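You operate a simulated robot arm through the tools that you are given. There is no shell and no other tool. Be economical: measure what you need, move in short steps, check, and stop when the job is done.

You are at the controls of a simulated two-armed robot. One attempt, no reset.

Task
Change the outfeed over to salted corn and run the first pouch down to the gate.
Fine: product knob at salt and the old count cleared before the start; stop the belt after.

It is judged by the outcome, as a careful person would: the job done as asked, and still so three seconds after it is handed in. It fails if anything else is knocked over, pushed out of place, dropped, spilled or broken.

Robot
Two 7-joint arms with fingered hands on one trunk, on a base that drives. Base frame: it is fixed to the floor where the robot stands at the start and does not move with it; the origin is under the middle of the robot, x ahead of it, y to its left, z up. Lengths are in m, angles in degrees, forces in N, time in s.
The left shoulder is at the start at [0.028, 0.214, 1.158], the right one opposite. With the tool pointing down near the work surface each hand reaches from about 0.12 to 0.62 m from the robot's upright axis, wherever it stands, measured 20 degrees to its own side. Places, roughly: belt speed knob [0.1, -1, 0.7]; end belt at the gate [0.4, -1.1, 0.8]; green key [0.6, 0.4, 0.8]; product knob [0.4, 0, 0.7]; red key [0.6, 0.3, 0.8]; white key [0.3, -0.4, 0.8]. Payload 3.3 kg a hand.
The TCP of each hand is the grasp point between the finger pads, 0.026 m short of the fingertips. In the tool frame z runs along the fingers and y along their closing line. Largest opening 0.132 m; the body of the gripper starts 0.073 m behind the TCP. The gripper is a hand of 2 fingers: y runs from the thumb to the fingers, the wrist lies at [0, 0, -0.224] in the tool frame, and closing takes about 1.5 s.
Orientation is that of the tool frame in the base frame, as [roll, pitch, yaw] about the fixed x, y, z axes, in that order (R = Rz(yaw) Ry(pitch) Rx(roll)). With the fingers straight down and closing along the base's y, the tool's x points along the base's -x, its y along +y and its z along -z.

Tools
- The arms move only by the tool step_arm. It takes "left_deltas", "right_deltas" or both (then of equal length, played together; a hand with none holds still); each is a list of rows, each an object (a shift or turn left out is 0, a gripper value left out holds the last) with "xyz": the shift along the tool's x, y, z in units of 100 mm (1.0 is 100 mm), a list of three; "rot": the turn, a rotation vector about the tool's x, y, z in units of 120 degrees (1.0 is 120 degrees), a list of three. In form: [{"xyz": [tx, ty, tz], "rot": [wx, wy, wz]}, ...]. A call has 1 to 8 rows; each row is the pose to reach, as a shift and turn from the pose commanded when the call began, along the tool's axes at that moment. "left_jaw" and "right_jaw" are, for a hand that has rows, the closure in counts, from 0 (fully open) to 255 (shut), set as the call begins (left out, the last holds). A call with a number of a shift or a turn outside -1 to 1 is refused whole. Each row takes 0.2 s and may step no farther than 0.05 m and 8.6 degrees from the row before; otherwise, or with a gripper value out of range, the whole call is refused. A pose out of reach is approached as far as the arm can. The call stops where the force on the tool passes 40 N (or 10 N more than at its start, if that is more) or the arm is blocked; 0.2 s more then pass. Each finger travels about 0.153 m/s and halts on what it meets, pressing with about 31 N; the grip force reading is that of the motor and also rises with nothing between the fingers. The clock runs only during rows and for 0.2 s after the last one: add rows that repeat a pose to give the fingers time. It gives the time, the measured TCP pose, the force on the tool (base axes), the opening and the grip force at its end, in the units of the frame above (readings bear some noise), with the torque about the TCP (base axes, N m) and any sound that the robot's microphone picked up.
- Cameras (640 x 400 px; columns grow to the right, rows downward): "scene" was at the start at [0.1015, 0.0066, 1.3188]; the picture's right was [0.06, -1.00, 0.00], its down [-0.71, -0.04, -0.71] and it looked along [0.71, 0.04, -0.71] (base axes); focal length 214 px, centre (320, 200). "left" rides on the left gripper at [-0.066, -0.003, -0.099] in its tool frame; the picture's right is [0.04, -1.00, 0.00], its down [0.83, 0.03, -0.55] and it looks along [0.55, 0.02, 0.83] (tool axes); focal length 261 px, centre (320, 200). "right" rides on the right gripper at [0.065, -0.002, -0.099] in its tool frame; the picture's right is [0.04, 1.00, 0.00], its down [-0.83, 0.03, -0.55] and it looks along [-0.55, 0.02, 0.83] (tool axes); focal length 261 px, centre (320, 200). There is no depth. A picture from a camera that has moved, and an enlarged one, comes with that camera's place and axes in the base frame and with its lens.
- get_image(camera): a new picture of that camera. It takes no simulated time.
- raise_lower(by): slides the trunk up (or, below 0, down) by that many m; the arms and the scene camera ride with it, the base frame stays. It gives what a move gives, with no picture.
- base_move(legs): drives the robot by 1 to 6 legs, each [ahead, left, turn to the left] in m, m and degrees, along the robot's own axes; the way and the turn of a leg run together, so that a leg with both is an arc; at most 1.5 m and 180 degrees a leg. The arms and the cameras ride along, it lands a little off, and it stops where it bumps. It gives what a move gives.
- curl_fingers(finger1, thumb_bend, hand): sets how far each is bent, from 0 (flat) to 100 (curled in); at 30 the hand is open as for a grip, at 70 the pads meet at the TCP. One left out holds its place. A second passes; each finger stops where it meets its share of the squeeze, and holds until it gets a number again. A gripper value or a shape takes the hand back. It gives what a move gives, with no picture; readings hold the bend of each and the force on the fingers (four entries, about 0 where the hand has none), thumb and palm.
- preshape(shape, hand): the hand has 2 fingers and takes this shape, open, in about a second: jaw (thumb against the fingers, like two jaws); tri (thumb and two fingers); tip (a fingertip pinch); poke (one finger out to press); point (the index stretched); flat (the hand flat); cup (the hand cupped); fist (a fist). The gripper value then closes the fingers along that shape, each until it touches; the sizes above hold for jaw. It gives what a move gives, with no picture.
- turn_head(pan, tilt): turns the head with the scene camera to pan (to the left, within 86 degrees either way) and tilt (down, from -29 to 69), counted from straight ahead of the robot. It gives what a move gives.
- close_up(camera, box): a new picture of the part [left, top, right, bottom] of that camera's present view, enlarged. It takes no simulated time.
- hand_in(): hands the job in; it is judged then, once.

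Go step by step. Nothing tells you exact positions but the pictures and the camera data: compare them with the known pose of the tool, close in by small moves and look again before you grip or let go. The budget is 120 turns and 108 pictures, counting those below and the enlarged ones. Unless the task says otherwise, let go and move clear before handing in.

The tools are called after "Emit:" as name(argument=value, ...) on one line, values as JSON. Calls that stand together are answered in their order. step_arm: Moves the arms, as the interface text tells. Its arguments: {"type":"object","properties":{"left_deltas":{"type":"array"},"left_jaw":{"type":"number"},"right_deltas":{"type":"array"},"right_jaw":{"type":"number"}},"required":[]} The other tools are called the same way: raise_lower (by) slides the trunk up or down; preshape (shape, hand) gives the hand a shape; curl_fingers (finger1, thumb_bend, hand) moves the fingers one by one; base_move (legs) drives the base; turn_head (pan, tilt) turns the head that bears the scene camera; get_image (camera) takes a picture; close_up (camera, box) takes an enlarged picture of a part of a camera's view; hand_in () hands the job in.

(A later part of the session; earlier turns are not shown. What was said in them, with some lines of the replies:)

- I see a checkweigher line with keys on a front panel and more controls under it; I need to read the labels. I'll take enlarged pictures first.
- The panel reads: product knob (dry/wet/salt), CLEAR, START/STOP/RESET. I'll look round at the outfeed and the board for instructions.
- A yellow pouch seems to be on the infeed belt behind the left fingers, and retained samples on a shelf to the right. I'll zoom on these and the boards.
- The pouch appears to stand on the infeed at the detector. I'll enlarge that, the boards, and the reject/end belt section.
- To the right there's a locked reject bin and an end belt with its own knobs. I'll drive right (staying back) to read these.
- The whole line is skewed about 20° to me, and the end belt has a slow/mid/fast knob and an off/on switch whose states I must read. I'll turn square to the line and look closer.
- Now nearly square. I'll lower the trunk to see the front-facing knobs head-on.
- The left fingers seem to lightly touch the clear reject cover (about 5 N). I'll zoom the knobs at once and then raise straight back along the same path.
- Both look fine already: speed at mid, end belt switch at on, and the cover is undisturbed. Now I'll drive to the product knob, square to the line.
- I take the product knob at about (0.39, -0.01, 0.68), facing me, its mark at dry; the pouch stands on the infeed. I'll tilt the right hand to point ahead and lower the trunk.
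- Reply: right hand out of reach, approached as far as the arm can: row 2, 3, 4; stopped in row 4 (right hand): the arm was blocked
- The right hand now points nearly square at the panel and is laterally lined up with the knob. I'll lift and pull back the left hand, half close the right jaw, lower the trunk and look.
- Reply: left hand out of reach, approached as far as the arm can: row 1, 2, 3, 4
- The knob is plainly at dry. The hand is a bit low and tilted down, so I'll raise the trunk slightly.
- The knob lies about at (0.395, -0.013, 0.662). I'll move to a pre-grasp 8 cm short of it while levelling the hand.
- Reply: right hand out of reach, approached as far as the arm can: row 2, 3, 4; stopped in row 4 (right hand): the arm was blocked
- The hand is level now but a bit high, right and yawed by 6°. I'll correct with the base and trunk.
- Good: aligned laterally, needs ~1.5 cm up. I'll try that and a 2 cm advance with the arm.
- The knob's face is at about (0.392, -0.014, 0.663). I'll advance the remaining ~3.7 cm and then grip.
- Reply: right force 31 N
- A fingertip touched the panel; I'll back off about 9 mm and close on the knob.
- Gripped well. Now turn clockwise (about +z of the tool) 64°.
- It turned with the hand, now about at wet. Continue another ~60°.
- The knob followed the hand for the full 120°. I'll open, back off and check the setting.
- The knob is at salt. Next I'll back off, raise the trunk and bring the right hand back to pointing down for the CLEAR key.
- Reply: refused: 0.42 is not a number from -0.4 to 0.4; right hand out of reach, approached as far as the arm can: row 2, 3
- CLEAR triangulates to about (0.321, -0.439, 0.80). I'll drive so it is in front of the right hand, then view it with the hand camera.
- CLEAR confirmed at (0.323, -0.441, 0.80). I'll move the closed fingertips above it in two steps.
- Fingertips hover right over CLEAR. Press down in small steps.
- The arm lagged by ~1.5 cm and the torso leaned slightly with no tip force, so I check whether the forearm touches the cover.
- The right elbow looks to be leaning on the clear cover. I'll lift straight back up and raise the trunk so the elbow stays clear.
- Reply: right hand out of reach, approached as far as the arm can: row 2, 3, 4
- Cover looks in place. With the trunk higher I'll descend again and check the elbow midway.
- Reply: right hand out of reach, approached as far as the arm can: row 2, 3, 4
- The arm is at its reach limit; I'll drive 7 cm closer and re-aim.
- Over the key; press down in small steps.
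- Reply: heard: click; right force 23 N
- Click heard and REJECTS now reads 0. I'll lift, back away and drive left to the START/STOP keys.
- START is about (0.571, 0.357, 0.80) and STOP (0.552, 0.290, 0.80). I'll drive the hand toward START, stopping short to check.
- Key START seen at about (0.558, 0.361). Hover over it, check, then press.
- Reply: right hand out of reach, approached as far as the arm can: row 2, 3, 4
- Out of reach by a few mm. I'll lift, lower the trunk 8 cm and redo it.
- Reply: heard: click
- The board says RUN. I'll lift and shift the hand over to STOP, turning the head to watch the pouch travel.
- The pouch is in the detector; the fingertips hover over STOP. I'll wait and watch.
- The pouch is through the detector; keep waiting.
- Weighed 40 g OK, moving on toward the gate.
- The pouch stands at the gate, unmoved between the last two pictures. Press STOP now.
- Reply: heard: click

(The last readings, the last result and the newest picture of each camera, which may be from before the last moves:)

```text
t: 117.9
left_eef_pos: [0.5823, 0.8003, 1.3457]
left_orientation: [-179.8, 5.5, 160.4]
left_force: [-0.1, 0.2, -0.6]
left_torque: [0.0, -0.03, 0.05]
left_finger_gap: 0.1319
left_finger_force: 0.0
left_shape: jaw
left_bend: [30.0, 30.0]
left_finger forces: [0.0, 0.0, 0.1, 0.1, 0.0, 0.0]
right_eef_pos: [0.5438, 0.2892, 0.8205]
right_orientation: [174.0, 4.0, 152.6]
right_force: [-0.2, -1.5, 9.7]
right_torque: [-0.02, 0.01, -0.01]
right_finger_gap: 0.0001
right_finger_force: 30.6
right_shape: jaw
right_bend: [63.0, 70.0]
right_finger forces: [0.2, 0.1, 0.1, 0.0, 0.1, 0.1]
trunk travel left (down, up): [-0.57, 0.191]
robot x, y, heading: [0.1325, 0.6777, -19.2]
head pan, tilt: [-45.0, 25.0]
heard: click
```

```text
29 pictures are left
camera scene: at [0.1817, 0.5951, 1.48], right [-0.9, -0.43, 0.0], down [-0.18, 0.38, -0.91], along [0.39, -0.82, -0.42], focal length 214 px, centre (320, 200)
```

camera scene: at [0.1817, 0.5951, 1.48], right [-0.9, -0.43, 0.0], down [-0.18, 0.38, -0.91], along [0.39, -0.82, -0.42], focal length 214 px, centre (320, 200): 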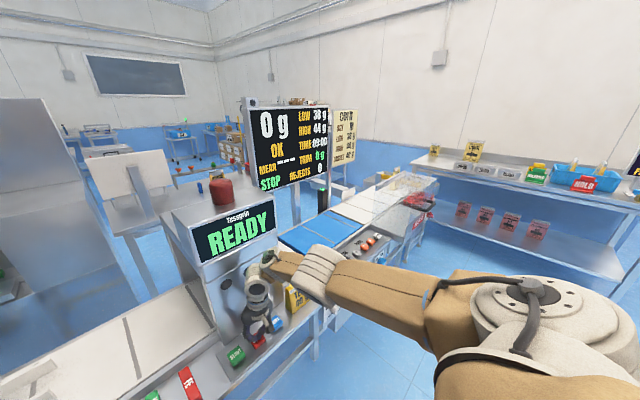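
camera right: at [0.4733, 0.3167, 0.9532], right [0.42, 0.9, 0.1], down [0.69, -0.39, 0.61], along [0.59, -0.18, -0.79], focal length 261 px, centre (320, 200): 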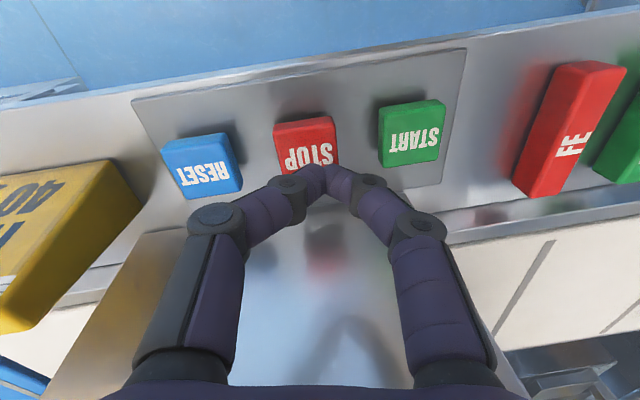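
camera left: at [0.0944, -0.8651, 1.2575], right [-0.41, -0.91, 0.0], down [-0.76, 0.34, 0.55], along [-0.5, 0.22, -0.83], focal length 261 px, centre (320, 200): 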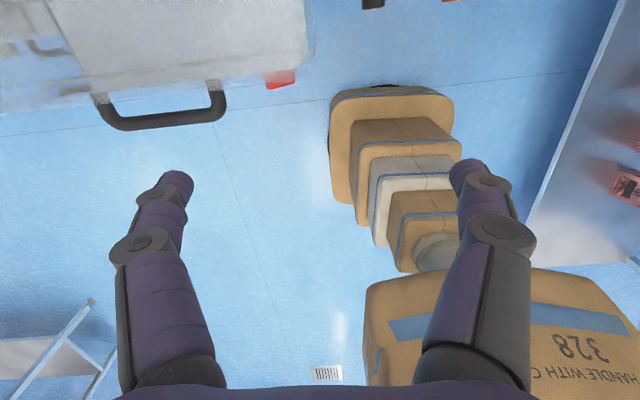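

The board reads STOP. I'll lift, back away and take a last look at the gate and the product knob.

Emit:
step_arm(right_deltas=[{"xyz": [0, 0, -0.3]}, {"xyz": [0, 0, -0.6]}, {"xyz": [0, 0, -0.9]}])

Emit:
base_move(legs=[[-0.35, 0, 0]])

Emit:
get_image(camera="scene")

Emit:
close_up(camera="scene", box=[200, 80, 440, 230])

```text
t: 118.7
left_eef_pos: [0.5823, 0.8005, 1.3466]
left_orientation: [-179.9, 5.4, 160.4]
left_force: [-0.1, 1.6, -0.4]
left_torque: [0.0, 0.01, 0.03]
left_finger_gap: 0.1318
left_finger_force: 0.0
left_shape: jaw
left_bend: [30.0, 30.0]
left_finger forces: [0.1, 0.1, 0.1, 0.0, 0.0, 0.0]
right_eef_pos: [0.5336, 0.2847, 0.9111]
right_orientation: [174.1, 3.8, 152.5]
right_force: [-0.5, 0.4, -0.5]
right_torque: [-0.01, -0.02, -0.03]
right_finger_gap: 0.0002
right_finger_force: 30.8
right_shape: jaw
right_bend: [63.0, 70.0]
right_finger forces: [0.0, 0.0, 0.1, 0.0, 0.1, 0.0]
trunk travel left (down, up): [-0.57, 0.191]
robot x, y, heading: [0.1319, 0.6824, -19.7]
head pan, tilt: [-45.0, 25.0]
```

```text
t: 121.0
left_eef_pos: [0.2515, 0.9166, 1.3452]
left_orientation: [-179.9, 5.5, 160.4]
left_force: [-0.8, 0.1, 0.3]
left_torque: [0.01, -0.01, 0.01]
left_finger_gap: 0.1319
left_finger_force: 0.0
left_shape: jaw
left_bend: [30.0, 30.0]
left_finger forces: [0.1, 0.1, 0.0, 0.1, 0.0, 0.0]
right_eef_pos: [0.2021, 0.4027, 0.9116]
right_orientation: [174.0, 4.0, 152.5]
right_force: [0.2, -0.4, -0.7]
right_torque: [0.01, -0.01, -0.01]
right_finger_gap: 0.0
right_finger_force: 30.7
right_shape: jaw
right_bend: [63.0, 70.0]
right_finger forces: [0.1, 0.1, 0.0, 0.0, 0.0, 0.0]
trunk travel left (down, up): [-0.57, 0.191]
robot x, y, heading: [-0.1992, 0.7997, -19.5]
head pan, tilt: [-45.0, 25.0]
```

```text
28 pictures are left
camera scene: at [-0.1493, 0.7126, 1.4798], right [-0.9, -0.43, 0.0], down [-0.18, 0.38, -0.91], along [0.39, -0.82, -0.42], focal length 214 px, centre (320, 200)
```

scene: 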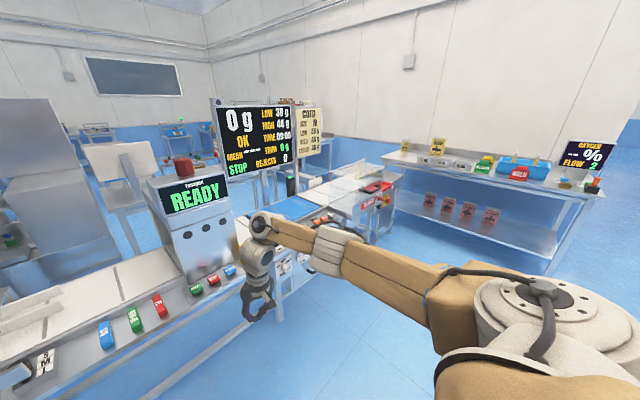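

```text
2.67 times, centred on (320, 155) of scene
camera zoom: at [-0.1493, 0.7126, 1.4798], right [-0.9, -0.43, 0.0], down [-0.18, 0.38, -0.91], along [0.39, -0.82, -0.42], focal length 572 px, centre (320, 320)
```

zoom: 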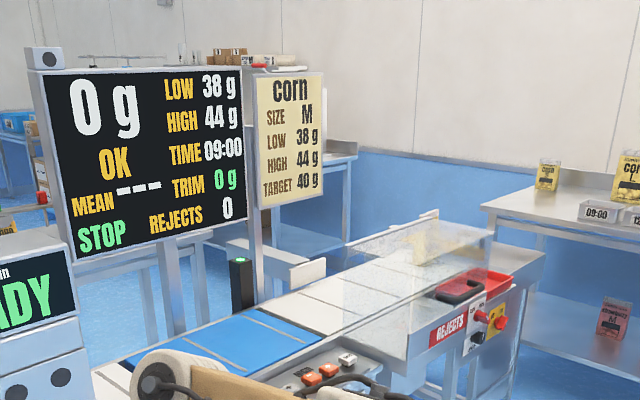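

STOP is shown, 40 g OK and rejects 0. I'll drive right for a direct look at the pouch at the gate and the cover.

Emit:
base_move(legs=[[0, -1.2, 0]])

Emit:
turn_head(pan=-12, tilt=30)

Emit:
get_image(camera="scene")

Emit:
close_up(camera="scene", box=[240, 80, 480, 230])

```text
t: 127.0
left_eef_pos: [-0.1524, -0.2024, 1.3462]
left_orientation: [-179.8, 5.4, 159.5]
left_force: [0.4, -0.3, -0.1]
left_torque: [-0.01, 0.0, 0.05]
left_finger_gap: 0.1319
left_finger_force: 0.2
left_shape: jaw
left_bend: [30.0, 30.0]
left_finger forces: [0.0, 0.0, 0.1, 0.1, 0.0, 0.0]
right_eef_pos: [-0.2092, -0.7156, 0.9107]
right_orientation: [173.9, 3.9, 151.6]
right_force: [-0.3, -0.2, -0.5]
right_torque: [0.04, 0.0, 0.01]
right_finger_gap: 0.0001
right_finger_force: 30.8
right_shape: jaw
right_bend: [63.0, 70.0]
right_finger forces: [0.1, 0.0, 0.0, 0.0, 0.0, 0.0]
trunk travel left (down, up): [-0.57, 0.191]
robot x, y, heading: [-0.6051, -0.315, -20.5]
head pan, tilt: [-45.0, 25.0]
```

```text
t: 128.0
left_eef_pos: [-0.1529, -0.2014, 1.3467]
left_orientation: [-179.9, 5.4, 159.5]
left_force: [0.2, 0.5, -0.7]
left_torque: [0.0, 0.02, 0.02]
left_finger_gap: 0.1316
left_finger_force: 0.1
left_shape: jaw
left_bend: [30.0, 30.0]
left_finger forces: [0.0, 0.0, 0.0, 0.0, 0.0, 0.0]
right_eef_pos: [-0.2095, -0.717, 0.9105]
right_orientation: [174.0, 3.8, 151.5]
right_force: [0.5, 0.7, 0.9]
right_torque: [0.0, 0.0, 0.02]
right_finger_gap: 0.0
right_finger_force: 31.0
right_shape: jaw
right_bend: [63.0, 70.0]
right_finger forces: [0.0, 0.0, 0.0, 0.1, 0.0, 0.1]
trunk travel left (down, up): [-0.57, 0.191]
robot x, y, heading: [-0.6027, -0.3138, -20.4]
head pan, tilt: [-12.0, 30.0]
```

```text
26 pictures are left
camera scene: at [-0.5172, -0.3647, 1.4718], right [-0.54, -0.84, 0.0], down [-0.42, 0.27, -0.87], along [0.73, -0.47, -0.5], focal length 214 px, centre (320, 200)
```

scene: 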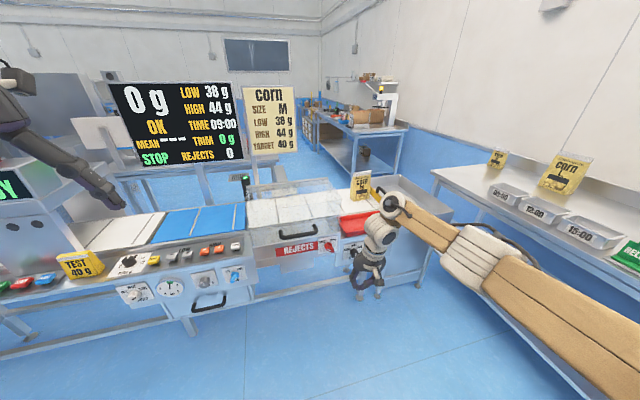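

```text
2.67 times, centred on (360, 155) of scene
camera zoom: at [-0.5172, -0.3647, 1.4718], right [-0.54, -0.84, 0.0], down [-0.42, 0.27, -0.87], along [0.73, -0.47, -0.5], focal length 572 px, centre (213, 320)
```

zoom: 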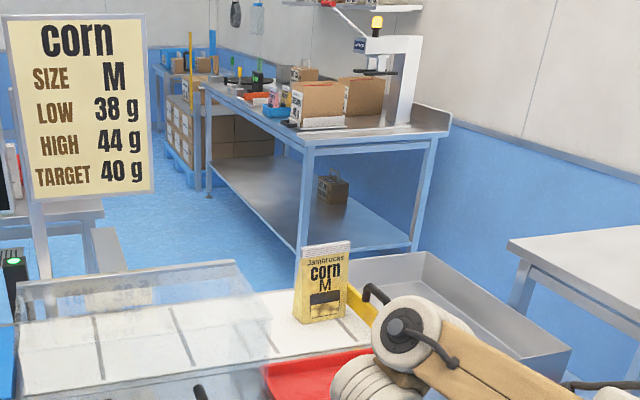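

The pouch stands upright at the gate, the belt is stopped, the knob is at salt, the count was cleared before the start, and both hands are clear. I'm handing it in.

Emit:
hand_in()

```text
The job is handed in.
```

The outfeed is changed over to salted corn: the product knob is at salt and the old count was cleared to 0 before the start. The first pouch weighed 40 g (OK) and is standing upright at the gate, and the belt is stopped.

While working, the left hand pressed on the clear reject cover with about 5 N, and the right elbow may have leaned on it once. The cover looked in place afterwards.
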